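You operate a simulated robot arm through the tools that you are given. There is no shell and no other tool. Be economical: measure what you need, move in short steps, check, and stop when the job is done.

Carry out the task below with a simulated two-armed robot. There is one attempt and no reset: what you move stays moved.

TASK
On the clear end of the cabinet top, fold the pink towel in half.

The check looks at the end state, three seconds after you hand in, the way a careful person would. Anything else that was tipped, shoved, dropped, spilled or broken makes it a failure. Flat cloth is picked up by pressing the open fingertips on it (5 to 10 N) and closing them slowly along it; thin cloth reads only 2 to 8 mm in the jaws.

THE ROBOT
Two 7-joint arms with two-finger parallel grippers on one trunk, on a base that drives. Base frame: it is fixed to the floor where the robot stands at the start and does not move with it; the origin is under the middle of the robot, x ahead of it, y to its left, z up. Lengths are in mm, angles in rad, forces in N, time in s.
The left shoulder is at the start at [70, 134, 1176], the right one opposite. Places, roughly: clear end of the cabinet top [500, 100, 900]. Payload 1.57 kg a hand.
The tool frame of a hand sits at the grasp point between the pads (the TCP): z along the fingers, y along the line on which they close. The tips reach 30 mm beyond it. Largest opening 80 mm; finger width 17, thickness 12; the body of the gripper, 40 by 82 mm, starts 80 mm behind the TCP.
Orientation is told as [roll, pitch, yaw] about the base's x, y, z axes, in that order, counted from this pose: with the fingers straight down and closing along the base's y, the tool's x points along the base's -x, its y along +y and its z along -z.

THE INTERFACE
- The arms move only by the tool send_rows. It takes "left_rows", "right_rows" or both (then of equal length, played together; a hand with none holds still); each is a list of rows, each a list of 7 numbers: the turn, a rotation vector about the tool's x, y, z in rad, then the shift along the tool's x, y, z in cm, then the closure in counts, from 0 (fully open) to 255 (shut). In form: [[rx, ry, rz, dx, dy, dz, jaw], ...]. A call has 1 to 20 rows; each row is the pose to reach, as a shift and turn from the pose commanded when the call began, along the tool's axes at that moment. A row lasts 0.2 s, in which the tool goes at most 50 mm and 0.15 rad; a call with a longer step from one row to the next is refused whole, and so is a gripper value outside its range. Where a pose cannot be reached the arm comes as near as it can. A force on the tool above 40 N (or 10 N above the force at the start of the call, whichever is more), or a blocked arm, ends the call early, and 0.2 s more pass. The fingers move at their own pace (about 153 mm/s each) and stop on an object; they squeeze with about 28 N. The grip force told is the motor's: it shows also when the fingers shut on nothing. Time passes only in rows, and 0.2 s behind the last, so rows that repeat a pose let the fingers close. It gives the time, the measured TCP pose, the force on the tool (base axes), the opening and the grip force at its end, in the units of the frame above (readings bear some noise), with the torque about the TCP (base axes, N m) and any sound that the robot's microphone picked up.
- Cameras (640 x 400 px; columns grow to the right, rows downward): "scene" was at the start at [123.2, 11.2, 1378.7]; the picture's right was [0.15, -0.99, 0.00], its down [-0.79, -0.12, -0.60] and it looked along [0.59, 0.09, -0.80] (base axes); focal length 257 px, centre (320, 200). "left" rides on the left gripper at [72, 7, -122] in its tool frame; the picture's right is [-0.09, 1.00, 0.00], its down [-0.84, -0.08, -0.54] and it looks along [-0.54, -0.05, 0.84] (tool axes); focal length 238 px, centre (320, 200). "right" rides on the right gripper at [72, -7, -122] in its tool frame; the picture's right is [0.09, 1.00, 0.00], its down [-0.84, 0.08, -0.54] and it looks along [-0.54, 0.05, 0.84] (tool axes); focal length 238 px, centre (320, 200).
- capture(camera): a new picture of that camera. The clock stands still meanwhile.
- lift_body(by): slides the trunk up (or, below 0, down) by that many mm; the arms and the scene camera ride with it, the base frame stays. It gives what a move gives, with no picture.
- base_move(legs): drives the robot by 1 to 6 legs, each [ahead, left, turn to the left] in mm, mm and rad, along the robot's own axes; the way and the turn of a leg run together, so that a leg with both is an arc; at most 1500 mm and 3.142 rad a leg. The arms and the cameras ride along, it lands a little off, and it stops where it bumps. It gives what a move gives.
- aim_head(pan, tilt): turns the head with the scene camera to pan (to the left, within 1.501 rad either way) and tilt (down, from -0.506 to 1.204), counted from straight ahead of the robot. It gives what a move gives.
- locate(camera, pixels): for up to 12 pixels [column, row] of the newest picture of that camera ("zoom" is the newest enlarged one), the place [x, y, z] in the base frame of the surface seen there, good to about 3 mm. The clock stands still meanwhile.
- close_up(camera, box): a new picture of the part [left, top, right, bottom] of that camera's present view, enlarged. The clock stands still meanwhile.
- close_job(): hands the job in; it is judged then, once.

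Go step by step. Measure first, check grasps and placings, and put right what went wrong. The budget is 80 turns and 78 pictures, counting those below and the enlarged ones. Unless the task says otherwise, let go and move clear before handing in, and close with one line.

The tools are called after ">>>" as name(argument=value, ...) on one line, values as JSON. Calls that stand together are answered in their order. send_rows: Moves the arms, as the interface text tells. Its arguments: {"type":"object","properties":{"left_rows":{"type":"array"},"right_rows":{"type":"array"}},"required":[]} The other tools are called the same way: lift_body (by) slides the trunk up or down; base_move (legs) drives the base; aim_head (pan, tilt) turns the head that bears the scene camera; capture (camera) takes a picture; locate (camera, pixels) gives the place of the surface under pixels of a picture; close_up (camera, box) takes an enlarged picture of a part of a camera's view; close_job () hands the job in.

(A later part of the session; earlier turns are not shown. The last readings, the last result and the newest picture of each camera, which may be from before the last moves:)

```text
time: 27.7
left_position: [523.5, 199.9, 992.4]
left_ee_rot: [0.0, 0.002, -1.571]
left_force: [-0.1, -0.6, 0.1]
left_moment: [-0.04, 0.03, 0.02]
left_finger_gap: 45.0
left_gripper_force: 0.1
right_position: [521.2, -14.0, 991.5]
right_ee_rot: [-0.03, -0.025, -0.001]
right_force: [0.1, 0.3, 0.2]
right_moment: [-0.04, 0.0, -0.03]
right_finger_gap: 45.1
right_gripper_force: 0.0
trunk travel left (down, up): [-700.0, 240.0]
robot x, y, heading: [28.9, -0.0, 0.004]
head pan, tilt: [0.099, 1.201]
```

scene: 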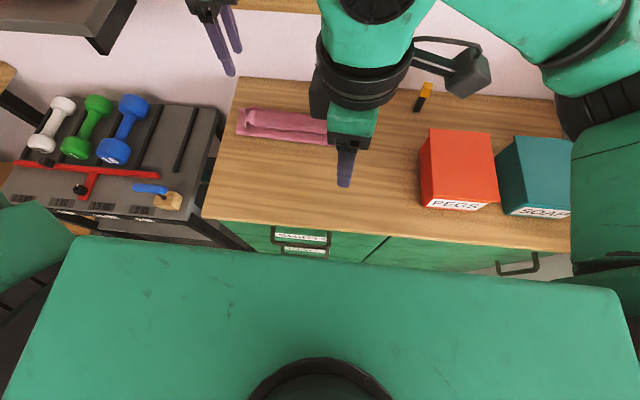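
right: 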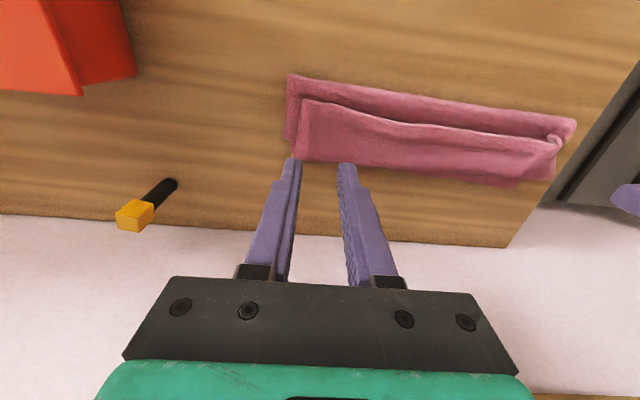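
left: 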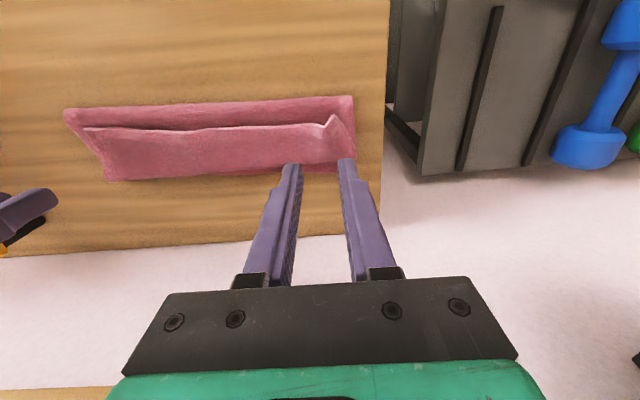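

Now yaw the right hand the other way (toward -90°).

>>> send_rows(right_rows=[[0, 0, 0.14, 0, 0, 0, 112], [0, 0, 0.28, 0, 0, 0, 112], [0, 0, 0.42, 0, 0, 0, 112], [0, 0, 0.56, 0, 0, 0, 112], [0, 0, 0.7, 0, 0, 0, 112], [0, 0, 0.84, 0, 0, 0, 112], [0, 0, 0.98, 0, 0, 0, 112], [0, 0, 1.12, 0, 0, 0, 112], [0, 0, 1.26, 0, 0, 0, 112], [0, 0, 1.4, 0, 0, 0, 112], [0, 0, 1.5, 0, 0, 0, 112], [0, 0, 1.5708, 0, 0, 0, 112], [0, 0, 1.5708, 0, 0, 0, 112]])

>>> capture(camera="scene")

>>> capture(camera="left")

>>> capture(camera="right")

```text
time: 30.5
left_position: [524.2, 199.2, 991.9]
left_ee_rot: [-0.002, 0.002, -1.571]
left_force: [-0.5, 0.3, 0.2]
left_moment: [-0.01, 0.01, -0.01]
left_finger_gap: 45.0
left_gripper_force: 0.0
right_position: [521.0, -14.4, 990.7]
right_ee_rot: [0.024, -0.028, -1.571]
right_force: [0.9, 0.1, -0.5]
right_moment: [0.01, -0.03, 0.02]
right_finger_gap: 45.1
right_gripper_force: 0.0
trunk travel left (down, up): [-700.0, 240.0]
robot x, y, heading: [26.9, 3.8, 0.001]
head pan, tilt: [0.099, 1.201]
```

```text
47 pictures are left
```

scene: 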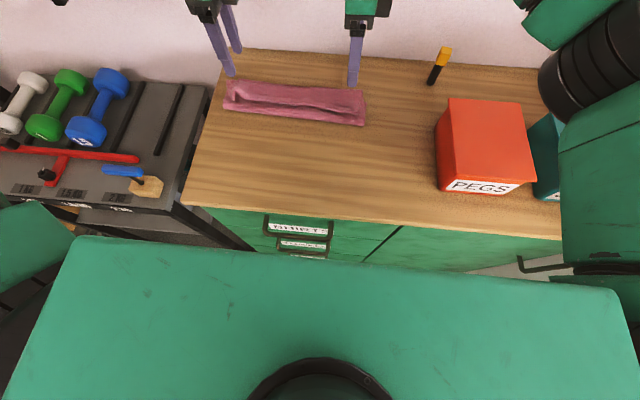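

```text
46 pictures are left
```

left: 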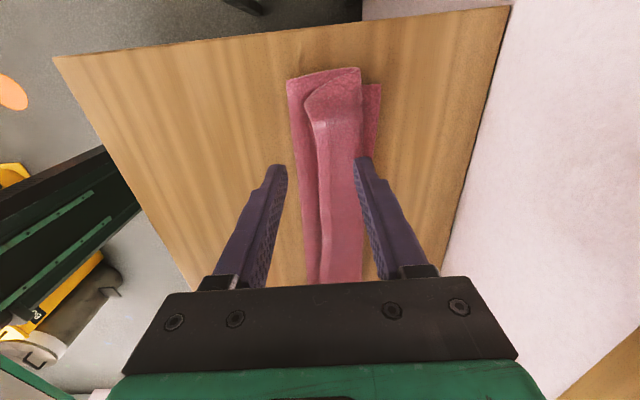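

```text
45 pictures are left
```

right: 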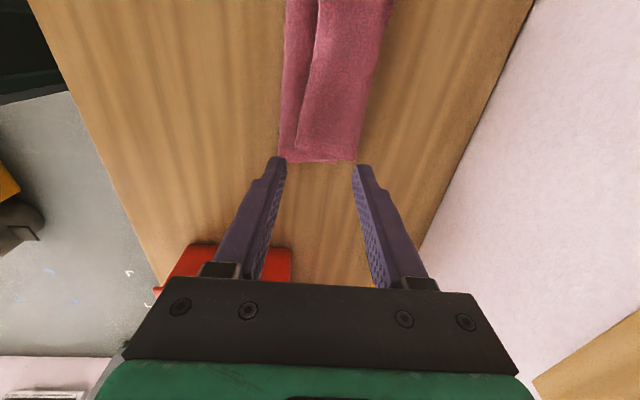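

Both hands are now yawed, and the wrist views show the flap between the jaws. I measure the flap edge at both ends in enlarged views and check the right arm's clearance over the boxes.

>>> close_up(camera="left", box=[240, 50, 420, 200])

>>> locate(camera="zoom", pixels=[[170, 65], [242, 190], [280, 260], [280, 340], [275, 420], [430, 80], [500, 130], [200, 300], [350, 260]])

>>> locate(camera="right", pixels=[[297, 148], [306, 110], [318, 60], [312, 80], [352, 155], [283, 155], [285, 110], [330, 120]])

>>> locate(camera="scene", pixels=[[570, 120], [545, 90], [575, 150], [540, 35], [600, 100], [566, 220], [480, 130]])

```text
2.67 times, centred on (330, 125) of left
```

zoom: 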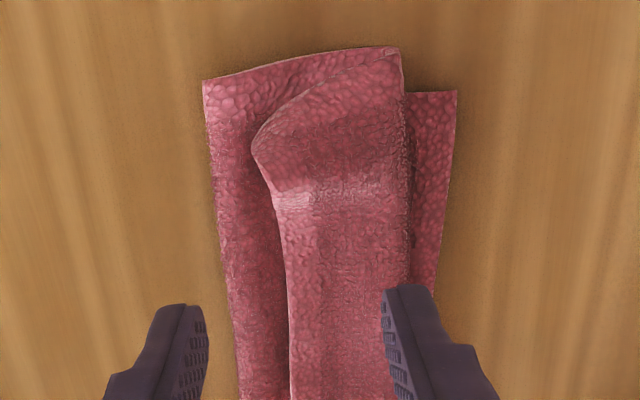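

```text
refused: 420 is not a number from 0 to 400
```

```text
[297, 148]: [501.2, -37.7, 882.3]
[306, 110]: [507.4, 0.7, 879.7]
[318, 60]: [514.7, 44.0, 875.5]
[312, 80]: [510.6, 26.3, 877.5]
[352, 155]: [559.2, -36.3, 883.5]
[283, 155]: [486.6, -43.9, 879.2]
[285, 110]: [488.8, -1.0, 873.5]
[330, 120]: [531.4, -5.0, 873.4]
```

```text
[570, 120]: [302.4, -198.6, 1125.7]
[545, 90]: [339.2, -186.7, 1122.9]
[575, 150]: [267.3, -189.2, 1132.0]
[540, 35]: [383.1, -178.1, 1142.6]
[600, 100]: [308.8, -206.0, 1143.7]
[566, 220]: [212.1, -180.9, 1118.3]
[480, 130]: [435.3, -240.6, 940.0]
```

>>> locate(camera="zoom", pixels=[[256, 148], [276, 205], [284, 280], [289, 360], [403, 90], [453, 95], [440, 240], [206, 85], [235, 350], [410, 200], [340, 260]])

>>> close_up(camera="right", box=[250, 20, 430, 170])

```text
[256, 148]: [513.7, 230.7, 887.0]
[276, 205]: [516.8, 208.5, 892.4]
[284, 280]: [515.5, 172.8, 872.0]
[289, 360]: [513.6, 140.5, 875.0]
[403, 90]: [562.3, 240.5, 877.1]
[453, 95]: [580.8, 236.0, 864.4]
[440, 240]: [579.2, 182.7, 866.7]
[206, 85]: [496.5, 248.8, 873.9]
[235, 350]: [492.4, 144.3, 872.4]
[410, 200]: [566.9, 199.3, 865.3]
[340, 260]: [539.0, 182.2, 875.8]
```

```text
2.67 times, centred on (340, 95) of right
```

zoom: 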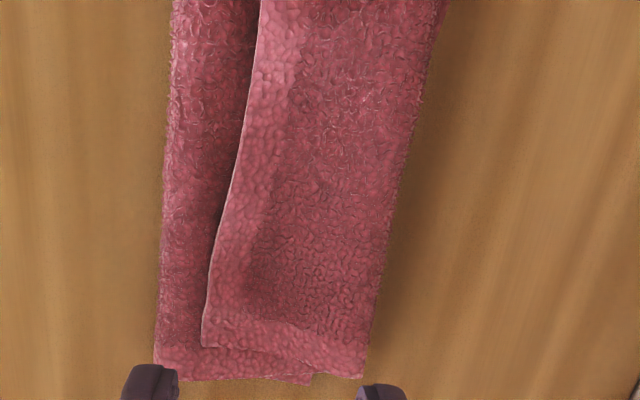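

At y≈203 the left flap edge is a raised bump at x≈516, z≈892. At y≈-4 the right edge is at x≈507, z≈879. I straddle both edges and descend to just above the cloth.

>>> send_rows(left_rows=[[0, 0, 0, 0.2, 0.1, 1.7, 128], [0, 0, 0, 0.4, 0.1, 3.4, 128], [0, 0, 0, 0.4, 0.1, 5.1, 128], [0, 0, 0, 0.4, 0.1, 6.8, 128], [0, 0, 0, 0.4, 0.1, 7.8, 128], [0, 0, 0, 0.4, 0.1, 8.4, 128], [0, 0, 0, 0.4, 0.1, 8.4, 128]], right_rows=[[0, 0, 0, 0.4, -0.2, 1.7, 147], [0, 0, 0, 0.8, -0.5, 3.4, 147], [0, 0, 0, 1.0, -0.5, 5.1, 147], [0, 0, 0, 1.0, -0.5, 6.8, 147], [0, 0, 0, 1.0, -0.5, 7.7, 147], [0, 0, 0, 1.0, -0.5, 8.3, 147], [0, 0, 0, 1.0, -0.5, 8.3, 147]])

>>> capture(camera="left")

>>> capture(camera="right")

```text
time: 32.1
left_position: [525.2, 204.3, 908.5]
left_ee_rot: [0.0, -0.001, -1.571]
left_force: [0.5, -0.7, 0.3]
left_moment: [0.0, 0.03, 0.0]
left_finger_gap: 39.9
left_gripper_force: 0.0
right_position: [519.4, -6.2, 907.0]
right_ee_rot: [0.025, -0.03, -1.57]
right_force: [0.0, -0.9, 1.0]
right_moment: [0.0, 0.03, -0.01]
right_finger_gap: 33.6
right_gripper_force: 0.0
trunk travel left (down, up): [-700.0, 240.0]
robot x, y, heading: [27.5, 0.7, 0.002]
head pan, tilt: [0.099, 1.201]
```

```text
42 pictures are left
```

left: 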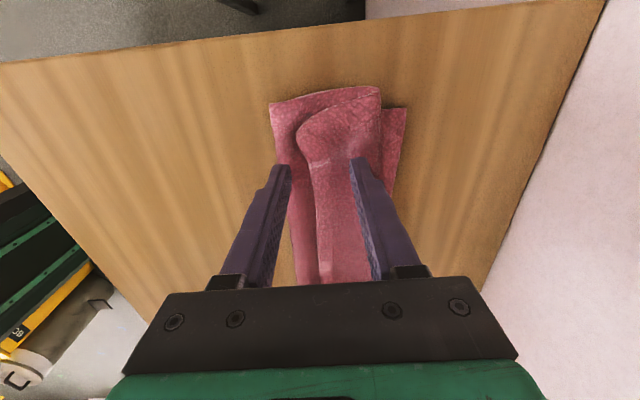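

```text
41 pictures are left
```

right: 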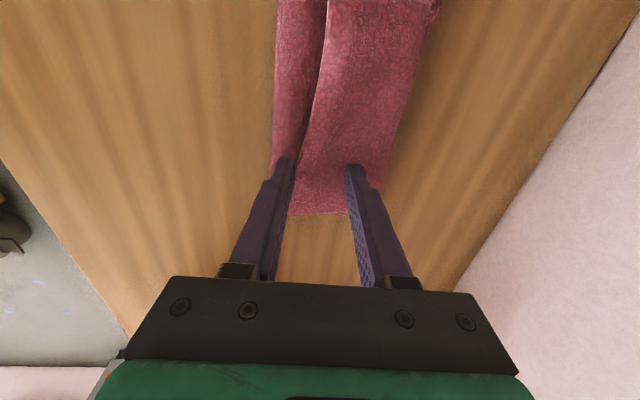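

The jaws straddle the flap edges and there is no contact yet. I lower 3 mm more.

>>> send_rows(left_rows=[[0, 0, 0, 0, 0, 0.15, 128], [0, 0, 0, 0, 0, 0.3, 128], [0, 0, 0, 0, 0, 0.3, 128]], right_rows=[[0, 0, 0, 0, -0.1, 0.15, 147], [0, 0, 0, 0, -0.2, 0.3, 147], [0, 0, 0, 0, -0.2, 0.3, 147]])

```text
time: 32.9
left_position: [523.8, 203.9, 905.3]
left_ee_rot: [0.0, 0.0, -1.569]
left_force: [-0.6, -0.4, 1.2]
left_moment: [0.01, 0.03, 0.03]
left_finger_gap: 39.8
left_gripper_force: 0.0
right_position: [515.7, -6.6, 904.9]
right_ee_rot: [0.024, -0.03, -1.57]
right_force: [0.9, 0.8, 0.8]
right_moment: [0.01, -0.02, -0.03]
right_finger_gap: 34.0
right_gripper_force: 0.1
trunk travel left (down, up): [-700.0, 240.0]
robot x, y, heading: [27.9, 0.9, 0.003]
head pan, tilt: [0.099, 1.201]
```

Still under 1–2 N. The right goes 3 mm lower and the left 1 mm.

>>> send_rows(left_rows=[[0, 0, 0, 0, 0, 0.05, 128], [0, 0, 0, 0, 0, 0.1, 128], [0, 0, 0, 0, 0, 0.1, 128]], right_rows=[[0, 0, 0, 0, 0, 0.15, 147], [0, 0, 0, 0, 0, 0.3, 147], [0, 0, 0, 0, 0, 0.3, 147]])

```text
time: 33.7
left_position: [524.4, 204.2, 905.1]
left_ee_rot: [0.0, 0.001, -1.571]
left_force: [0.6, -0.3, 0.9]
left_moment: [0.0, 0.0, 0.0]
left_finger_gap: 40.0
left_gripper_force: 0.1
right_position: [516.3, -6.8, 901.4]
right_ee_rot: [0.024, -0.029, -1.572]
right_force: [-0.3, 0.1, 1.9]
right_moment: [0.02, -0.01, 0.03]
right_finger_gap: 34.1
right_gripper_force: 0.1
trunk travel left (down, up): [-700.0, 240.0]
robot x, y, heading: [30.9, 1.9, -0.0]
head pan, tilt: [0.099, 1.201]
```

The right is touching lightly (1.9 N). I close both slowly, with 1 mm more press.

>>> send_rows(left_rows=[[0, 0, 0, 0, 0, 0.1, 138], [0, 0, 0, 0, 0, 0.1, 148], [0, 0, 0, 0, 0, 0.1, 158], [0, 0, 0, 0, 0, 0.1, 168], [0, 0, 0, 0, 0, 0.1, 178], [0, 0, 0, 0, 0, 0.1, 188], [0, 0, 0, 0, 0, 0.1, 198], [0, 0, 0, 0, 0, 0.1, 208], [0, 0, 0, 0, 0, 0.1, 218], [0, 0, 0, 0, 0, 0.1, 228], [0, 0, 0, 0, 0, 0.1, 238], [0, 0, 0, 0, 0, 0.1, 248], [0, 0, 0, 0, 0, 0.1, 255], [0, 0, 0, 0, 0, 0.1, 255]], right_rows=[[0, 0, 0, 0, 0, 0.1, 150], [0, 0, 0, 0, 0, 0.1, 158], [0, 0, 0, 0, 0, 0.1, 166], [0, 0, 0, 0, 0, 0.1, 174], [0, 0, 0, 0, 0, 0.1, 182], [0, 0, 0, 0, 0, 0.1, 190], [0, 0, 0, 0, 0, 0.1, 200], [0, 0, 0, 0, 0, 0.1, 210], [0, 0, 0, 0, 0, 0.1, 220], [0, 0, 0, 0, 0, 0.1, 230], [0, 0, 0, 0, 0, 0.1, 240], [0, 0, 0, 0, 0, 0.1, 250], [0, 0, 0, 0, 0, 0.1, 255], [0, 0, 0, 0, 0, 0.1, 255]])

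>>> close_up(camera="left", box=[200, 70, 440, 290])

>>> close_up(camera="right", box=[200, 70, 440, 290])

>>> close_up(camera="scene", box=[200, 40, 390, 160])

```text
time: 36.7
left_position: [524.2, 205.2, 903.0]
left_ee_rot: [-0.002, 0.001, -1.572]
left_force: [-0.2, -0.1, 0.4]
left_moment: [-0.01, 0.02, 0.03]
left_finger_gap: 2.5
left_gripper_force: 24.3
right_position: [516.3, -6.6, 900.5]
right_ee_rot: [0.025, -0.031, -1.569]
right_force: [0.8, -0.5, 1.4]
right_moment: [0.04, 0.01, 0.04]
right_finger_gap: 4.5
right_gripper_force: 25.1
trunk travel left (down, up): [-700.0, 240.0]
robot x, y, heading: [26.5, 3.4, -0.001]
head pan, tilt: [0.099, 1.201]
```

```text
1.82 times, centred on (320, 180) of left
```

zoom: 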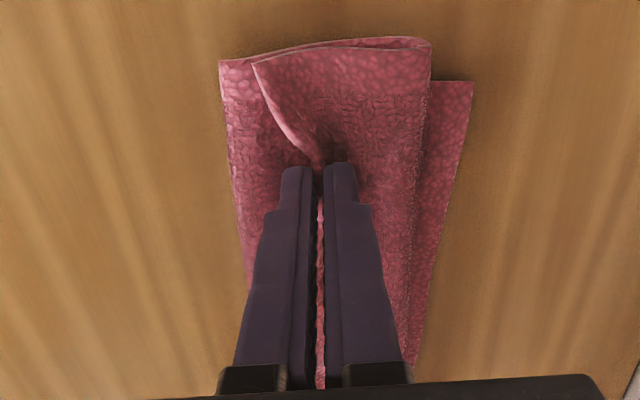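

```text
1.82 times, centred on (320, 180) of right
```

zoom: 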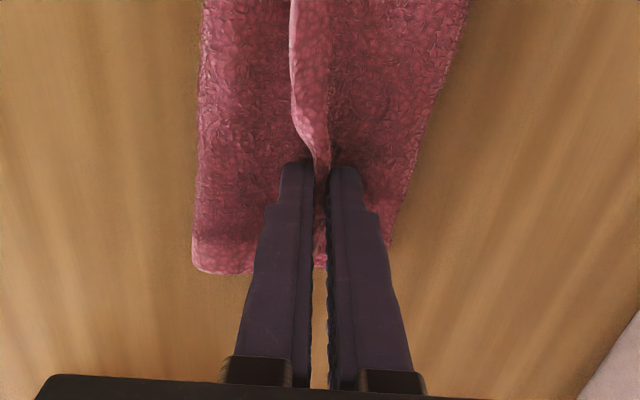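

```text
3.33 times, centred on (295, 100) of scene
```

zoom: 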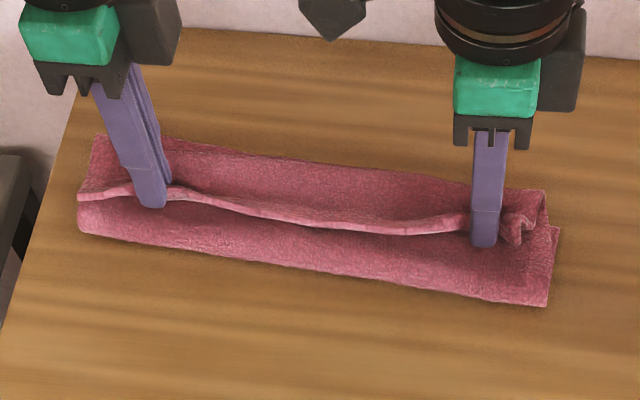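

Both grips took the flap edge cleanly (gaps 2.5 and 4.5 mm), with the edge standing up in the jaws. I lift it 50 mm while moving ahead 30 mm.

>>> send_rows(left_rows=[[0, 0, 0, 0, 0.2, -1.0, 255], [0, 0, 0, 0, 0.5, -2.0, 255], [0, 0, 0, 0, 1.0, -3.2, 255], [0, 0, 0, 0, 1.8, -4.4, 255], [0, 0, 0, 0, 2.8, -5.2, 255], [0, 0, 0, 0, 2.8, -5.2, 255]], right_rows=[[0, 0, 0, 0, 0.2, -1.0, 255], [0, 0, 0, 0, 0.5, -2.0, 255], [0, 0, 0, 0, 1.0, -3.2, 255], [0, 0, 0, 0, 1.8, -4.4, 255], [0, 0, 0, 0, 2.8, -5.2, 255], [0, 0, 0, 0, 2.8, -5.2, 255]])

>>> close_up(camera="scene", box=[200, 30, 390, 150])

>>> capture(camera="left")

>>> capture(camera="right")

```text
time: 38.1
left_position: [551.9, 204.1, 955.8]
left_ee_rot: [0.001, -0.002, -1.57]
left_force: [-0.7, 0.9, 0.0]
left_moment: [0.01, 0.04, 0.04]
left_finger_gap: 2.2
left_gripper_force: 23.6
right_position: [542.5, -4.9, 954.0]
right_ee_rot: [0.025, -0.03, -1.571]
right_force: [0.2, 0.0, -0.7]
right_moment: [0.01, 0.01, -0.03]
right_finger_gap: 4.2
right_gripper_force: 25.0
trunk travel left (down, up): [-700.0, 240.0]
robot x, y, heading: [30.6, 1.0, 0.002]
head pan, tilt: [0.099, 1.201]
```

```text
3.33 times, centred on (295, 90) of scene
```

zoom: 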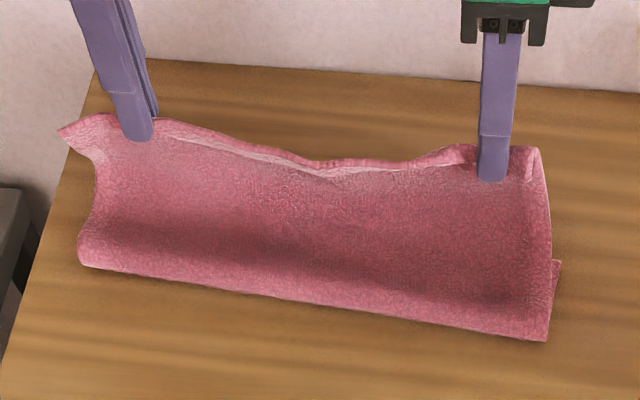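

```text
36 pictures are left
```

left: 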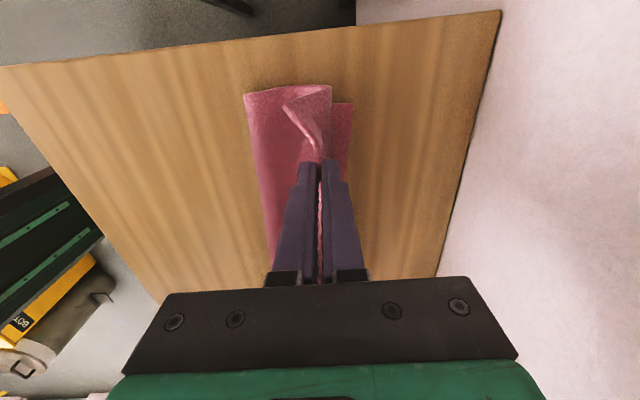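

```text
35 pictures are left
```

right: 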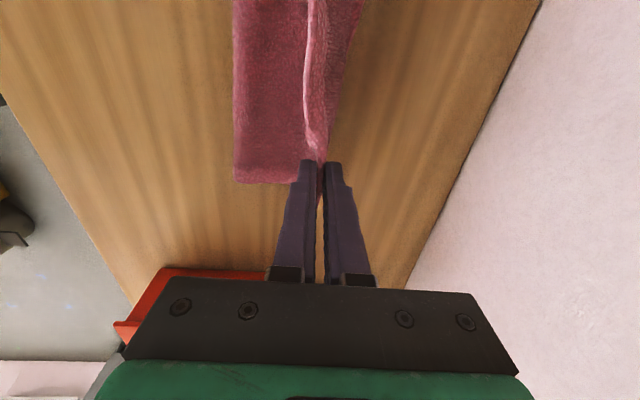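

The upper half now hangs cleanly from the pinches and the fold line lies in front. I measure the fold line and the lower layer's far corners to set the end position.

>>> locate(camera="zoom", pixels=[[558, 262], [546, 340], [82, 264], [300, 302], [545, 300], [320, 165], [64, 130], [535, 150]])

>>> locate(camera="left", pixels=[[351, 105], [345, 165], [246, 95], [285, 108]])

>>> locate(camera="right", pixels=[[360, 20], [345, 90], [332, 150], [236, 180], [306, 120], [234, 40]])

```text
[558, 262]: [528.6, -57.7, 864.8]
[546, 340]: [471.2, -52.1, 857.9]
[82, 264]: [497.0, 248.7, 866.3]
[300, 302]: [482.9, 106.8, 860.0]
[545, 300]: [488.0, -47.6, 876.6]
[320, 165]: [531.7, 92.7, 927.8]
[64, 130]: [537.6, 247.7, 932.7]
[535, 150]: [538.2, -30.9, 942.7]
```

```text
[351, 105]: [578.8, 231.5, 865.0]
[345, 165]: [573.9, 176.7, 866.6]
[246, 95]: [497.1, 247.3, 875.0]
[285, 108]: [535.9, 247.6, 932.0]
```

```text
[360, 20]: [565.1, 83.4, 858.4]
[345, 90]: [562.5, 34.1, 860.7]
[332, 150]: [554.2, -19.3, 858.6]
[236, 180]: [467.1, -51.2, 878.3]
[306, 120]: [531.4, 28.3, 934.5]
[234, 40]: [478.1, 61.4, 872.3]
```

The lower layer runs from x≈497 to 579 on the left and 469 to 554 on the right. So the grips need only move slightly ahead and down, and I spread them 6 mm each to straighten the edge.

>>> send_rows(left_rows=[[0, 0, 0, 0.3, 0.8, 0.2, 255], [0, 0, 0, 0.6, 1.5, 0.8, 255], [0, 0, 0, 0.6, 1.8, 1.8, 255], [0, 0, 0, 0.6, 1.8, 2.8, 255], [0, 0, 0, 0.6, 1.6, 3.8, 255], [0, 0, 0, 0.6, 1.4, 4.5, 255], [0, 0, 0, 0.6, 1.4, 4.9, 255], [0, 0, 0, 0.6, 1.4, 4.9, 255]], right_rows=[[0, 0, 0, -0.3, 0.6, 0.2, 255], [0, 0, 0, -0.6, 1.2, 0.8, 255], [0, 0, 0, -0.6, 1.3, 1.8, 255], [0, 0, 0, -0.6, 1.2, 2.8, 255], [0, 0, 0, -0.6, 0.9, 3.8, 255], [0, 0, 0, -0.6, 0.7, 4.4, 255], [0, 0, 0, -0.6, 0.7, 4.8, 255], [0, 0, 0, -0.6, 0.7, 4.8, 255]])

>>> close_up(camera="scene", box=[200, 30, 390, 150])

>>> capture(camera="left")

>>> capture(camera="right")

```text
time: 39.9
left_position: [564.8, 209.8, 906.2]
left_ee_rot: [-0.001, -0.001, -1.57]
left_force: [-1.0, -5.8, 0.4]
left_moment: [-0.13, 0.01, -0.04]
left_finger_gap: 2.4
left_gripper_force: 24.0
right_position: [551.4, -13.6, 905.6]
right_ee_rot: [0.024, -0.03, -1.571]
right_force: [1.1, 5.4, -0.1]
right_moment: [0.11, -0.01, 0.03]
right_finger_gap: 4.2
right_gripper_force: 25.2
trunk travel left (down, up): [-700.0, 240.0]
robot x, y, heading: [27.8, 1.8, 0.001]
head pan, tilt: [0.099, 1.201]
```

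```text
3.33 times, centred on (295, 90) of scene
```

zoom: 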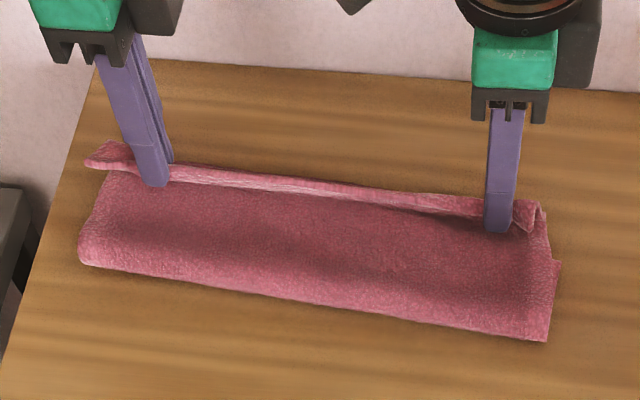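

```text
33 pictures are left
```

left: 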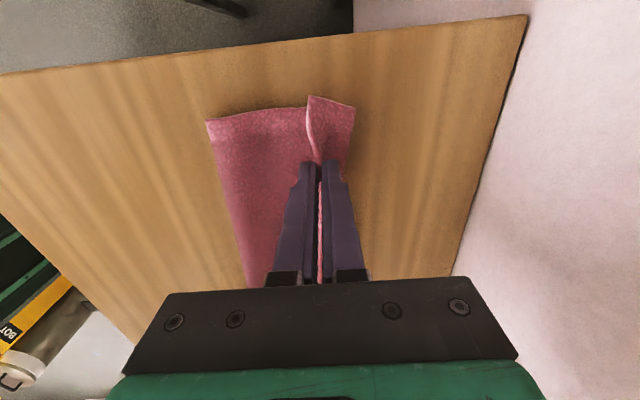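

```text
32 pictures are left
```

right: 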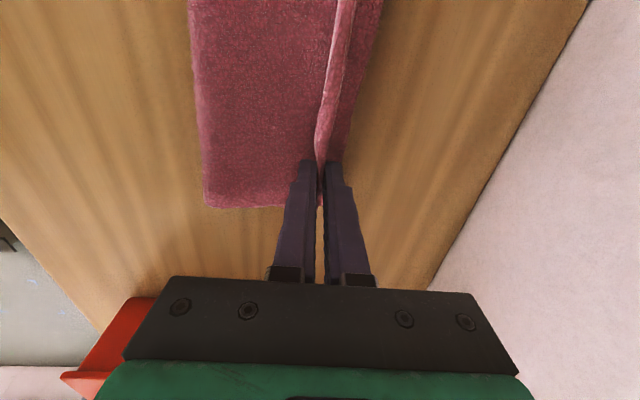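

The upper half lies over the lower with the pinched lip standing along the far edge. I open 16 mm, then sweep ahead so the near fingers push the lip outward, and rise.

>>> send_rows(left_rows=[[0, 0, 0, -0.2, 0, 0, 240], [0, 0, 0, -0.2, 0, 0, 220], [0, 0, 0, -0.2, 0, 0, 204], [0, 0, 0, -0.2, 0, -0.2, 204], [0, 0, 0, -0.2, 0.7, -0.3, 204], [0, 0, 0, -0.2, 1.4, -0.4, 204], [0, 0, 0, -0.2, 2.0, -0.5, 204], [0, 0, 0, -0.2, 2.6, -0.6, 204], [0, 0, 0, -0.2, 3.0, -0.8, 204], [0, 0, 0, -0.2, 3.0, -2.5, 204], [0, 0, 0, -0.2, 3.0, -5.5, 204], [0, 0, 0, -0.2, 3.0, -9.5, 204]], right_rows=[[0, 0, 0, 0.2, 0, 0, 240], [0, 0, 0, 0.2, 0, 0, 220], [0, 0, 0, 0.2, 0, 0, 204], [0, 0, 0, 0.2, 0, -0.2, 204], [0, 0, 0, 0.2, 0.7, -0.3, 204], [0, 0, 0, 0.2, 1.4, -0.4, 204], [0, 0, 0, 0.2, 2.0, -0.5, 204], [0, 0, 0, 0.2, 2.6, -0.6, 204], [0, 0, 0, 0.2, 3.0, -0.8, 204], [0, 0, 0, 0.2, 3.0, -2.5, 204], [0, 0, 0, 0.2, 3.0, -5.5, 204], [0, 0, 0, 0.2, 3.0, -9.5, 204]])

>>> close_up(camera="scene", box=[200, 30, 390, 150])

>>> capture(camera="left")

>>> capture(camera="right")

```text
time: 42.5
left_position: [587.1, 211.0, 1002.2]
left_ee_rot: [0.002, 0.0, -1.571]
left_force: [0.6, -0.1, 0.1]
left_moment: [0.02, -0.02, -0.04]
left_finger_gap: 15.8
left_gripper_force: 0.1
left hand out of reach, approached as far as the arm can: row 6, 7, 8, 9, 10, 11, 12
right_position: [576.4, -7.9, 1003.4]
right_ee_rot: [0.024, -0.029, -1.571]
right_force: [-0.8, -0.1, 0.1]
right_moment: [-0.01, 0.0, -0.01]
right_finger_gap: 16.1
right_gripper_force: 0.1
trunk travel left (down, up): [-700.0, 240.0]
robot x, y, heading: [29.2, -1.1, 0.0]
head pan, tilt: [0.099, 1.201]
```

```text
3.33 times, centred on (295, 90) of scene
```

zoom: 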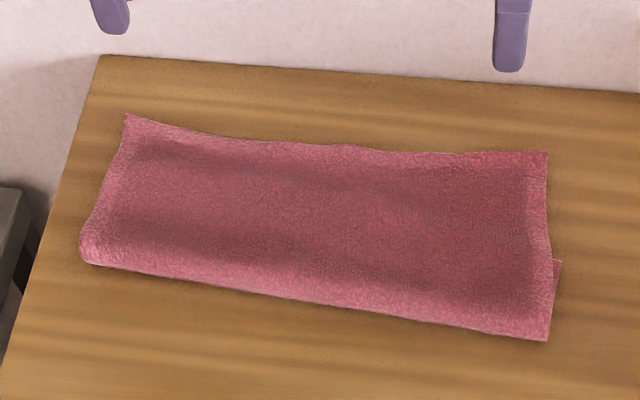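

```text
30 pictures are left
```

left: 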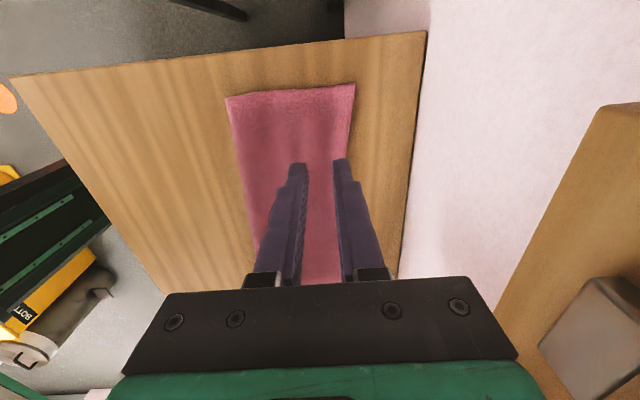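

```text
29 pictures are left
```

right: 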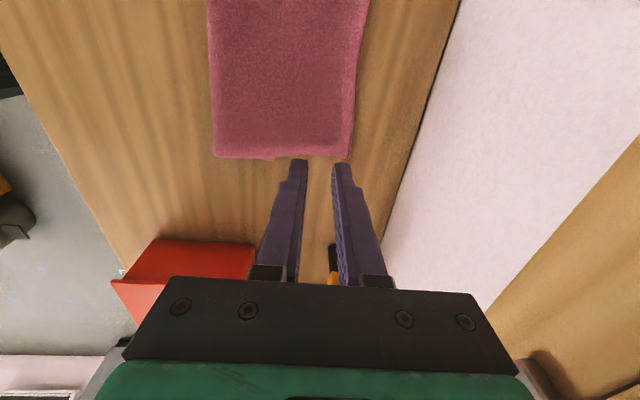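

The lip flopped outward and the fold now lies flat and neat. I measure how well the upper edge meets the lower far edge (lower layer at about 579 left, 554 right).

>>> locate(camera="zoom", pixels=[[127, 116], [220, 137], [345, 145], [450, 155], [545, 153], [559, 262], [547, 338], [84, 255], [300, 300], [300, 220], [300, 270]])

>>> locate(camera="right", pixels=[[350, 155], [362, 60], [218, 152], [212, 60], [340, 160]])

>>> close_up(camera="right", box=[200, 0, 400, 170])

>>> close_up(camera="left", box=[200, 60, 400, 200])

```text
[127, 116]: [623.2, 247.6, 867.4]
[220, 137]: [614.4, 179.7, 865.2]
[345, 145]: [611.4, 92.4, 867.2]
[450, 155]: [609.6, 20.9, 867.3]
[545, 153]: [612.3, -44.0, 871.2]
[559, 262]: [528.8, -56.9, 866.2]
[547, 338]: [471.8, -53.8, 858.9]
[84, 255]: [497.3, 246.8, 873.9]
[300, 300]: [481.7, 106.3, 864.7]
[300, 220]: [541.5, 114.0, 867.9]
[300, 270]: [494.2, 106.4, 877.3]
```

```text
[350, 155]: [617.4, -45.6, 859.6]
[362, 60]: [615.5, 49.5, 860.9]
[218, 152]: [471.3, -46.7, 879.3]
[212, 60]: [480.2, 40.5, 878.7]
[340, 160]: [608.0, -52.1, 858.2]
```

```text
2.35 times, centred on (300, 85) of right
```

zoom: 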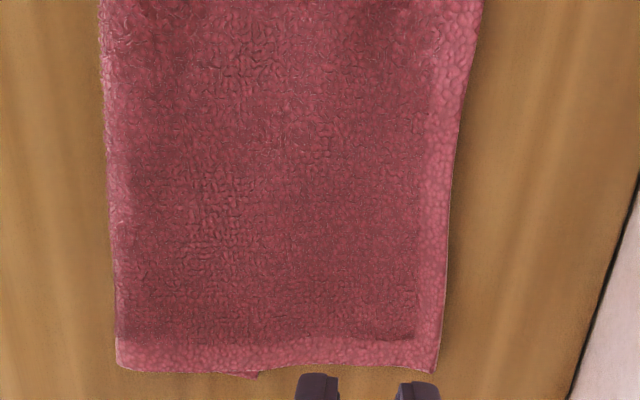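

```text
2.86 times, centred on (300, 130) of left
```

zoom: 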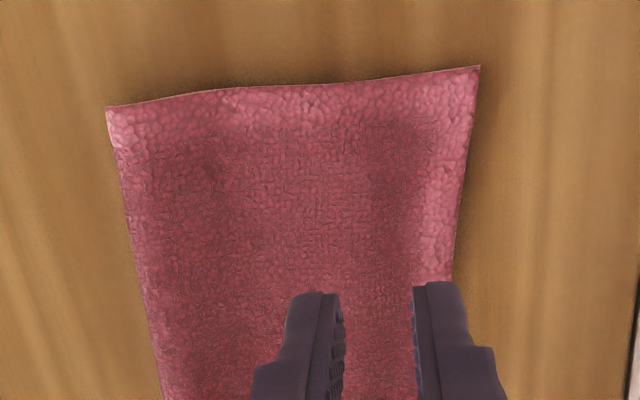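

The upper layer overshoots: its far edge is at x≈612–623, while the lower far edge is at about 579 (left) and 550 (right), so the fold line is too far forward. I'll re-pinch the overhanging single layer, carry it back to let the lower half extend, and re-lay it. First I gain reach with a small drive and a lower trunk.

>>> base_move(legs=[[15, 0, 0]])

>>> lift_body(by=-20)

>>> aim_head(pan=0.1, tilt=1.0)

>>> capture(camera="scene")

```text
time: 43.3
left_position: [600.1, 210.5, 1001.8]
left_ee_rot: [0.003, 0.001, -1.572]
left_force: [0.0, -0.4, -0.6]
left_moment: [0.0, 0.0, -0.02]
left_finger_gap: 15.8
left_gripper_force: 0.0
right_position: [591.4, -8.8, 1003.2]
right_ee_rot: [0.027, -0.031, -1.57]
right_force: [-0.6, 0.3, 0.1]
right_moment: [-0.01, -0.02, 0.02]
right_finger_gap: 15.7
right_gripper_force: 0.1
trunk travel left (down, up): [-700.0, 240.0]
robot x, y, heading: [43.4, 1.4, 0.002]
head pan, tilt: [0.099, 1.201]
```

```text
time: 43.9
left_position: [604.1, 211.8, 979.9]
left_ee_rot: [0.001, 0.0, -1.57]
left_force: [0.8, 0.0, 0.3]
left_moment: [-0.01, 0.01, 0.01]
left_finger_gap: 15.8
left_gripper_force: 0.2
right_position: [593.2, -8.4, 982.4]
right_ee_rot: [0.026, -0.03, -1.571]
right_force: [0.2, 0.0, 0.0]
right_moment: [0.0, 0.02, 0.0]
right_finger_gap: 16.0
right_gripper_force: 0.0
trunk travel left (down, up): [-680.0, 260.0]
robot x, y, heading: [44.1, -2.7, 0.002]
head pan, tilt: [0.099, 1.201]
```

```text
time: 44.7
left_position: [602.9, 210.5, 980.0]
left_ee_rot: [-0.001, 0.0, -1.571]
left_force: [-0.4, -0.9, 0.0]
left_moment: [0.0, 0.0, 0.04]
left_finger_gap: 15.9
left_gripper_force: 0.1
right_position: [593.6, -7.5, 982.5]
right_ee_rot: [0.025, -0.03, -1.574]
right_force: [0.8, -0.3, 0.5]
right_moment: [0.02, 0.03, -0.04]
right_finger_gap: 16.0
right_gripper_force: 0.1
trunk travel left (down, up): [-680.0, 260.0]
robot x, y, heading: [43.7, 2.6, 0.0]
head pan, tilt: [0.099, 1.0]
```

```text
26 pictures are left
```

scene: 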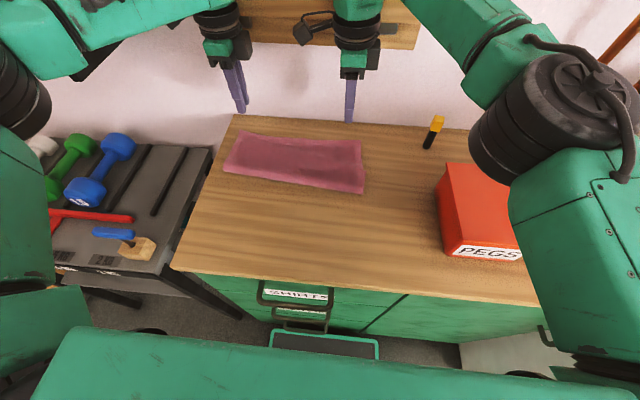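

The hands are already centred over the upper edge (left edge at x≈617, right at ≈611). I open to 36 mm and descend near the cloth.

>>> send_rows(left_rows=[[0, 0, 0, -0.1, -0.1, 1.8, 140], [0, 0, 0, -0.3, -0.1, 3.6, 140], [0, 0, 0, -0.3, -0.1, 5.4, 140], [0, 0, 0, -0.3, -0.1, 7.0, 140], [0, 0, 0, -0.3, -0.1, 8.0, 140], [0, 0, 0, -0.3, -0.1, 8.4, 140], [0, 0, 0, -0.3, -0.1, 8.4, 140]], right_rows=[[0, 0, 0, 0, 0, 1.8, 140], [0, 0, 0, 0, 0, 3.6, 140], [0, 0, 0, 0, 0, 5.4, 140], [0, 0, 0, 0, 0, 7.0, 140], [0, 0, 0, 0, 0, 8.0, 140], [0, 0, 0, 0, 0, 8.6, 140], [0, 0, 0, 0, 0, 8.6, 140]])

>>> close_up(camera="scene", box=[200, 90, 390, 210])

```text
time: 46.3
left_position: [593.5, 212.6, 898.8]
left_ee_rot: [0.005, -0.004, -1.57]
left_force: [0.6, 0.4, -0.4]
left_moment: [0.02, 0.04, -0.01]
left_finger_gap: 36.2
left_gripper_force: 0.1
left hand out of reach, approached as far as the arm can: row 4, 5, 6, 7
right_position: [595.3, -10.5, 895.6]
right_ee_rot: [0.025, -0.03, -1.57]
right_force: [0.4, 0.3, 1.3]
right_moment: [0.01, 0.0, 0.04]
right_finger_gap: 35.8
right_gripper_force: 0.0
trunk travel left (down, up): [-680.0, 260.0]
robot x, y, heading: [42.4, -0.2, -0.001]
head pan, tilt: [0.099, 1.0]
```

```text
3.33 times, centred on (295, 150) of scene
```

zoom: 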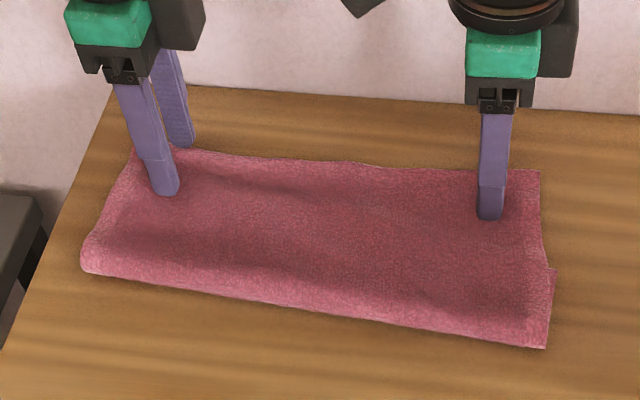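

The left is at its reach limit (593.5), so I narrow its opening to 27 mm to stay clear of the lower layer's border, and lower both to contact.

>>> send_rows(left_rows=[[0, 0, 0, -0.4, 0.1, 0.0, 155], [0, 0, 0, -0.9, 0.2, 0.1, 169], [0, 0, 0, -0.9, 0.2, 0.3, 169], [0, 0, 0, -0.9, 0.2, 0.5, 169], [0, 0, 0, -0.9, 0.2, 0.5, 169]], right_rows=[[0, 0, 0, 0, 0, 0, 140], [0, 0, 0, 0, 0, 0.1, 140], [0, 0, 0, 0, 0, 0.2, 140], [0, 0, 0, 0, 0, 0.3, 140], [0, 0, 0, 0, 0, 0.3, 140]])

```text
time: 47.5
left_position: [590.8, 205.3, 896.9]
left_ee_rot: [0.004, -0.003, -1.571]
left_force: [-0.1, -0.1, 3.2]
left_moment: [-0.01, 0.02, 0.0]
left_finger_gap: 26.4
left_gripper_force: 0.0
left hand out of reach, approached as far as the arm can: row 2, 3, 4, 5
right_position: [595.5, -11.0, 894.1]
right_ee_rot: [0.023, -0.028, -1.573]
right_force: [-0.1, -0.2, 3.6]
right_moment: [-0.01, 0.07, 0.02]
right_finger_gap: 36.1
right_gripper_force: 0.1
trunk travel left (down, up): [-680.0, 260.0]
robot x, y, heading: [45.0, 4.4, 0.003]
head pan, tilt: [0.099, 1.0]
```

Light contact on both (3.2 and 3.6 N). I press 1–2 mm more and close slowly.

>>> send_rows(left_rows=[[0, 0, 0, 0, 0, 0.15, 169], [0, 0, 0, 0, 0, 0.15, 177], [0, 0, 0, 0, 0, 0.15, 185], [0, 0, 0, 0, 0, 0.15, 193], [0, 0, 0, 0, 0, 0.15, 201], [0, 0, 0, 0, 0, 0.15, 209], [0, 0, 0, 0, 0, 0.15, 217], [0, 0, 0, 0, 0, 0.15, 225], [0, 0, 0, 0, 0, 0.15, 233], [0, 0, 0, 0, 0, 0.15, 241], [0, 0, 0, 0, 0, 0.15, 249], [0, 0, 0, 0, 0, 0.15, 255], [0, 0, 0, 0, 0, 0.15, 255], [0, 0, 0, 0, 0, 0.15, 255]], right_rows=[[0, 0, 0, 0, 0, 0.1, 148], [0, 0, 0, 0, 0, 0.1, 157], [0, 0, 0, 0, 0, 0.1, 166], [0, 0, 0, 0, 0, 0.1, 175], [0, 0, 0, 0, 0, 0.1, 184], [0, 0, 0, 0, 0, 0.1, 193], [0, 0, 0, 0, 0, 0.1, 202], [0, 0, 0, 0, 0, 0.1, 211], [0, 0, 0, 0, 0, 0.1, 220], [0, 0, 0, 0, 0, 0.1, 229], [0, 0, 0, 0, 0, 0.1, 238], [0, 0, 0, 0, 0, 0.1, 247], [0, 0, 0, 0, 0, 0.1, 255], [0, 0, 0, 0, 0, 0.1, 255]])

>>> close_up(camera="scene", box=[200, 90, 390, 210])

>>> capture(camera="left")

```text
time: 50.5
left_position: [587.5, 204.9, 895.6]
left_ee_rot: [0.006, -0.002, -1.572]
left_force: [-0.6, -0.4, 7.0]
left_moment: [0.03, 0.06, 0.0]
left_finger_gap: 0.0
left_gripper_force: 21.5
right_position: [593.3, -11.2, 894.2]
right_ee_rot: [0.026, -0.027, -1.57]
right_force: [0.4, -0.2, 4.3]
right_moment: [-0.03, 0.01, -0.02]
right_finger_gap: 4.8
right_gripper_force: 25.3
trunk travel left (down, up): [-680.0, 260.0]
robot x, y, heading: [44.3, -2.7, 0.002]
head pan, tilt: [0.099, 1.0]
```

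```text
3.33 times, centred on (295, 150) of scene
```

zoom: 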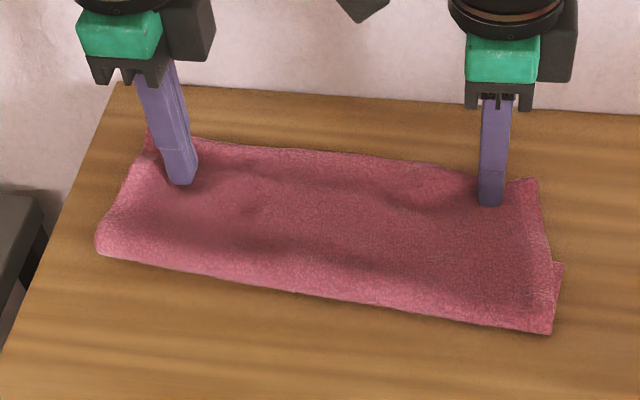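

```text
23 pictures are left
```

left: 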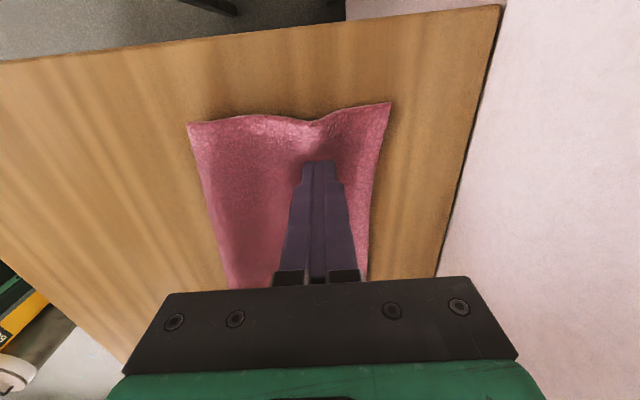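

The left closed on nothing (gap 0.0) because its inner finger rode on the double layer, but the right has a good hold (4.8 mm). I clear the left hand and use the right to bring the upper sheet back a little, so the left edge comes into reach.

>>> send_rows(left_rows=[[0, 0, 0, 0, 0, -1.0, 255], [0, 0, 0, 0, 0, -3.0, 255], [0, 0, 0, 0, -0.5, -6.0, 255], [0, 0, 0, 0, -1.0, -8.0, 200], [0, 0, 0, 0, -1.0, -8.0, 128], [0, 0, 0, 0, -1.0, -8.0, 128], [0, 0, 0, 0, -1.0, -8.0, 128], [0, 0, 0, 0, -1.0, -8.0, 128], [0, 0, 0, 0, -1.0, -8.0, 128], [0, 0, 0, 0, -1.0, -8.0, 128]], right_rows=[[0, 0, 0, 0, 0, -0.1, 255], [0, 0, 0, 0, 0, -0.2, 255], [0, 0, 0, 0, 0, -0.2, 255], [0, 0, 0, 0, -0.4, -1.0, 255], [0, 0, 0, 0, -1.0, -2.0, 255], [0, 0, 0, 0, -2.0, -3.2, 255], [0, 0, 0, 0, -3.5, -4.4, 255], [0, 0, 0, 0, -5.0, -5.2, 255], [0, 0, 0, 0, -6.5, -5.6, 255], [0, 0, 0, 0, -6.5, -5.6, 255]])

>>> close_up(camera="scene", box=[200, 90, 390, 210])

>>> capture(camera="left")

```text
time: 52.7
left_position: [581.4, 204.5, 974.6]
left_ee_rot: [0.001, 0.0, -1.571]
left_force: [0.3, -0.7, 0.6]
left_moment: [-0.02, 0.01, -0.02]
left_finger_gap: 39.9
left_gripper_force: 0.1
right_position: [529.4, -8.8, 947.2]
right_ee_rot: [0.025, -0.03, -1.571]
right_force: [-0.6, 1.0, -0.4]
right_moment: [-0.02, 0.02, -0.02]
right_finger_gap: 4.5
right_gripper_force: 25.2
trunk travel left (down, up): [-680.0, 260.0]
robot x, y, heading: [45.0, 0.7, 0.005]
head pan, tilt: [0.099, 1.0]
```

```text
3.33 times, centred on (295, 150) of scene
```

zoom: 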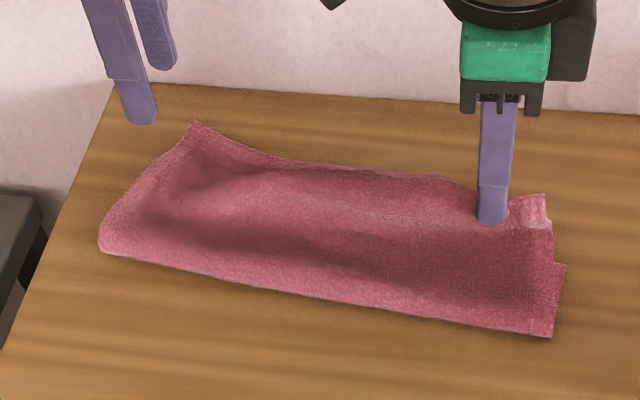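

```text
21 pictures are left
```

left: 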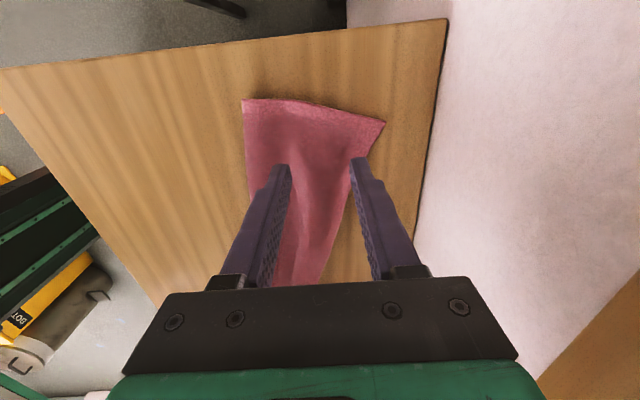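

The right side follows well. I locate the left portion of the upper edge and its corner.

>>> locate(camera="zoom", pixels=[[194, 124], [235, 150], [270, 163], [350, 174], [102, 245], [300, 295], [550, 335], [562, 268], [545, 200], [240, 190]])

>>> locate(camera="left", pixels=[[382, 124], [362, 155], [355, 165], [340, 220], [245, 102], [300, 130]])

```text
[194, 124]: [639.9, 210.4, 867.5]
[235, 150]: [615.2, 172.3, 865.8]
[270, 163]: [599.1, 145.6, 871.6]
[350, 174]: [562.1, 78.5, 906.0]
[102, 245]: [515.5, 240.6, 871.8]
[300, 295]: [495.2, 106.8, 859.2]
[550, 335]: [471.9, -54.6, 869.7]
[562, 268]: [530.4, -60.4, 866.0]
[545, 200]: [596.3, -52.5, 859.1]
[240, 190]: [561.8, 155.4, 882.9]
```

```text
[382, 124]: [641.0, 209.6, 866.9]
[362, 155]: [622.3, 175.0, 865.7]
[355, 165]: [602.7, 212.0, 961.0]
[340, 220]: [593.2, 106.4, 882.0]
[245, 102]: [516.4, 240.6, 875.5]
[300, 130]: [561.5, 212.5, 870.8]
```

The left corner is at (640, 210), but the edge nearer the middle is coming back. I carry the right grip further back to x≈450.

>>> send_rows(right_rows=[[0, 0, 0, 0, -1.5, 0, 255], [0, 0, 0, 0, -3.0, 0, 255], [0, 0, 0, 0, -4.5, 0.3, 255], [0, 0, 0, 0, -6.0, 0.8, 255], [0, 0, 0, 0, -7.5, 1.4, 255], [0, 0, 0, 0, -8.0, 1.6, 255], [0, 0, 0, 0, -8.0, 1.6, 255]])

>>> close_up(camera="scene", box=[200, 90, 390, 210])

```text
time: 54.3
left_position: [581.0, 203.8, 975.6]
left_ee_rot: [0.001, 0.0, -1.57]
left_force: [-0.4, 0.0, -0.7]
left_moment: [0.0, 0.0, 0.0]
left_finger_gap: 39.6
left_gripper_force: 0.1
right_position: [448.7, -10.1, 928.8]
right_ee_rot: [0.025, -0.031, -1.571]
right_force: [0.0, 0.4, 0.3]
right_moment: [-0.02, 0.02, -0.03]
right_finger_gap: 4.4
right_gripper_force: 24.7
trunk travel left (down, up): [-680.0, 260.0]
robot x, y, heading: [44.0, 0.5, -0.0]
head pan, tilt: [0.099, 1.0]
```

```text
3.33 times, centred on (295, 150) of scene
```

zoom: 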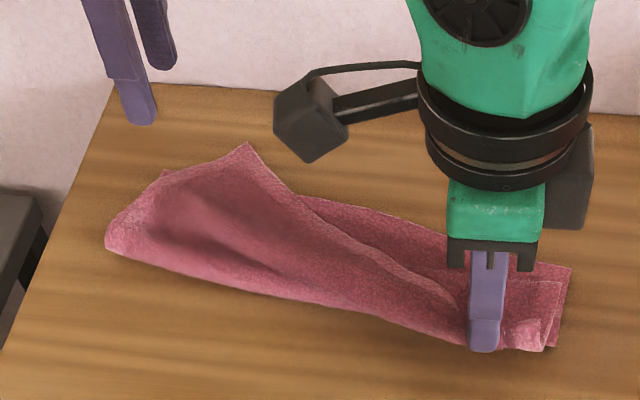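

The upper sheet is peeling back, with its left corner now near zoom (247,145). I measure it and the exposed lower far edge.

>>> locate(camera="zoom", pixels=[[247, 147], [280, 180], [330, 225], [165, 173], [340, 203], [430, 228], [568, 268], [555, 345], [108, 240], [300, 300], [240, 175], [225, 158]])

>>> capture(camera="left")

```text
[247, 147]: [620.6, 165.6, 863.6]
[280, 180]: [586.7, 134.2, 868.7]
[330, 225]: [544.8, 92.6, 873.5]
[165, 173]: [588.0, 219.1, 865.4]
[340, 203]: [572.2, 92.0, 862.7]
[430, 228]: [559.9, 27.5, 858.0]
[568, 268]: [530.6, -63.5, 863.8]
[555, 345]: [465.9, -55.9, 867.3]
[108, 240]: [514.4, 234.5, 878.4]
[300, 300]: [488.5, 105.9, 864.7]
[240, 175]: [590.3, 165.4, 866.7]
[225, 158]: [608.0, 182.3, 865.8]
```

```text
19 pictures are left
```

left: 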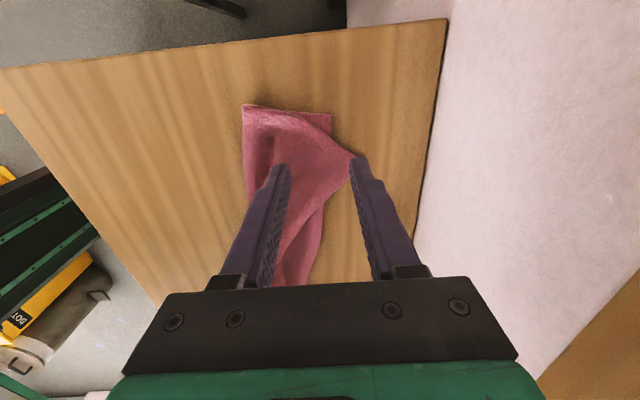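

The upper-left corner tip, at (620,166), overhangs the bare top and points along +x. I turn the left hand back to yaw 0 so its jaws straddle that tip from both sides on the bare top.

>>> send_rows(left_rows=[[0, 0, -0.14, -0.4, 0.2, 0, 80], [0, 0, -0.28, -0.8, 0.4, 0, 80], [0, 0, -0.42, -1.2, 0.6, 0, 80], [0, 0, -0.56, -1.6, 0.8, 0, 80], [0, 0, -0.7, -2.0, 1.0, 0, 80], [0, 0, -0.84, -2.4, 1.2, 0, 80], [0, 0, -0.98, -2.8, 1.4, 0, 80], [0, 0, -1.12, -3.2, 1.6, 0, 80], [0, 0, -1.26, -3.4, 1.8, 0, 80], [0, 0, -1.4, -3.7, 2.0, 0, 80], [0, 0, -1.5, -3.7, 2.2, 0, 80], [0, 0, -1.57, -3.7, 2.2, 0, 80], [0, 0, -1.57, -3.7, 2.2, 2, 80], [0, 0, -1.57, -3.7, 2.2, 4.5, 80], [0, 0, -1.57, -3.7, 2.2, 6, 80], [0, 0, -1.57, -3.7, 2.2, 6, 80]])

>>> capture(camera="left")

```text
time: 57.7
left_position: [583.4, 178.2, 918.1]
left_ee_rot: [-0.002, -0.001, -0.003]
left_force: [0.3, -0.4, -0.9]
left_moment: [0.0, 0.02, 0.02]
left_finger_gap: 55.1
left_gripper_force: 0.0
left hand out of reach, approached as far as the arm can: row 7, 8, 9, 10, 11, 12, 13, 14, 15, 16
right_position: [449.7, -9.8, 927.7]
right_ee_rot: [0.026, -0.03, -1.571]
right_force: [0.9, 0.1, 0.0]
right_moment: [0.01, -0.02, -0.01]
right_finger_gap: 5.0
right_gripper_force: 24.9
trunk travel left (down, up): [-680.0, 260.0]
robot x, y, heading: [47.6, -2.4, -0.003]
head pan, tilt: [0.099, 1.0]
```

```text
18 pictures are left
```

left: 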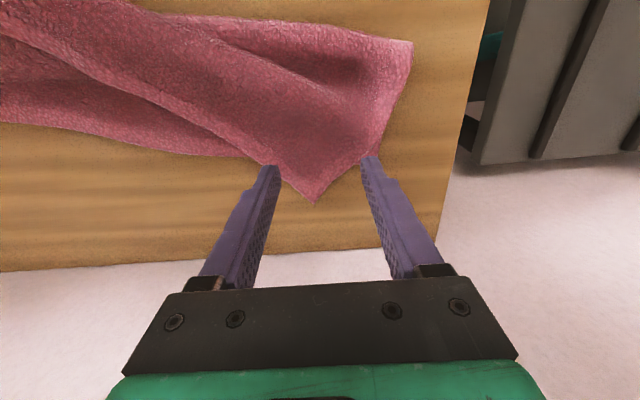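

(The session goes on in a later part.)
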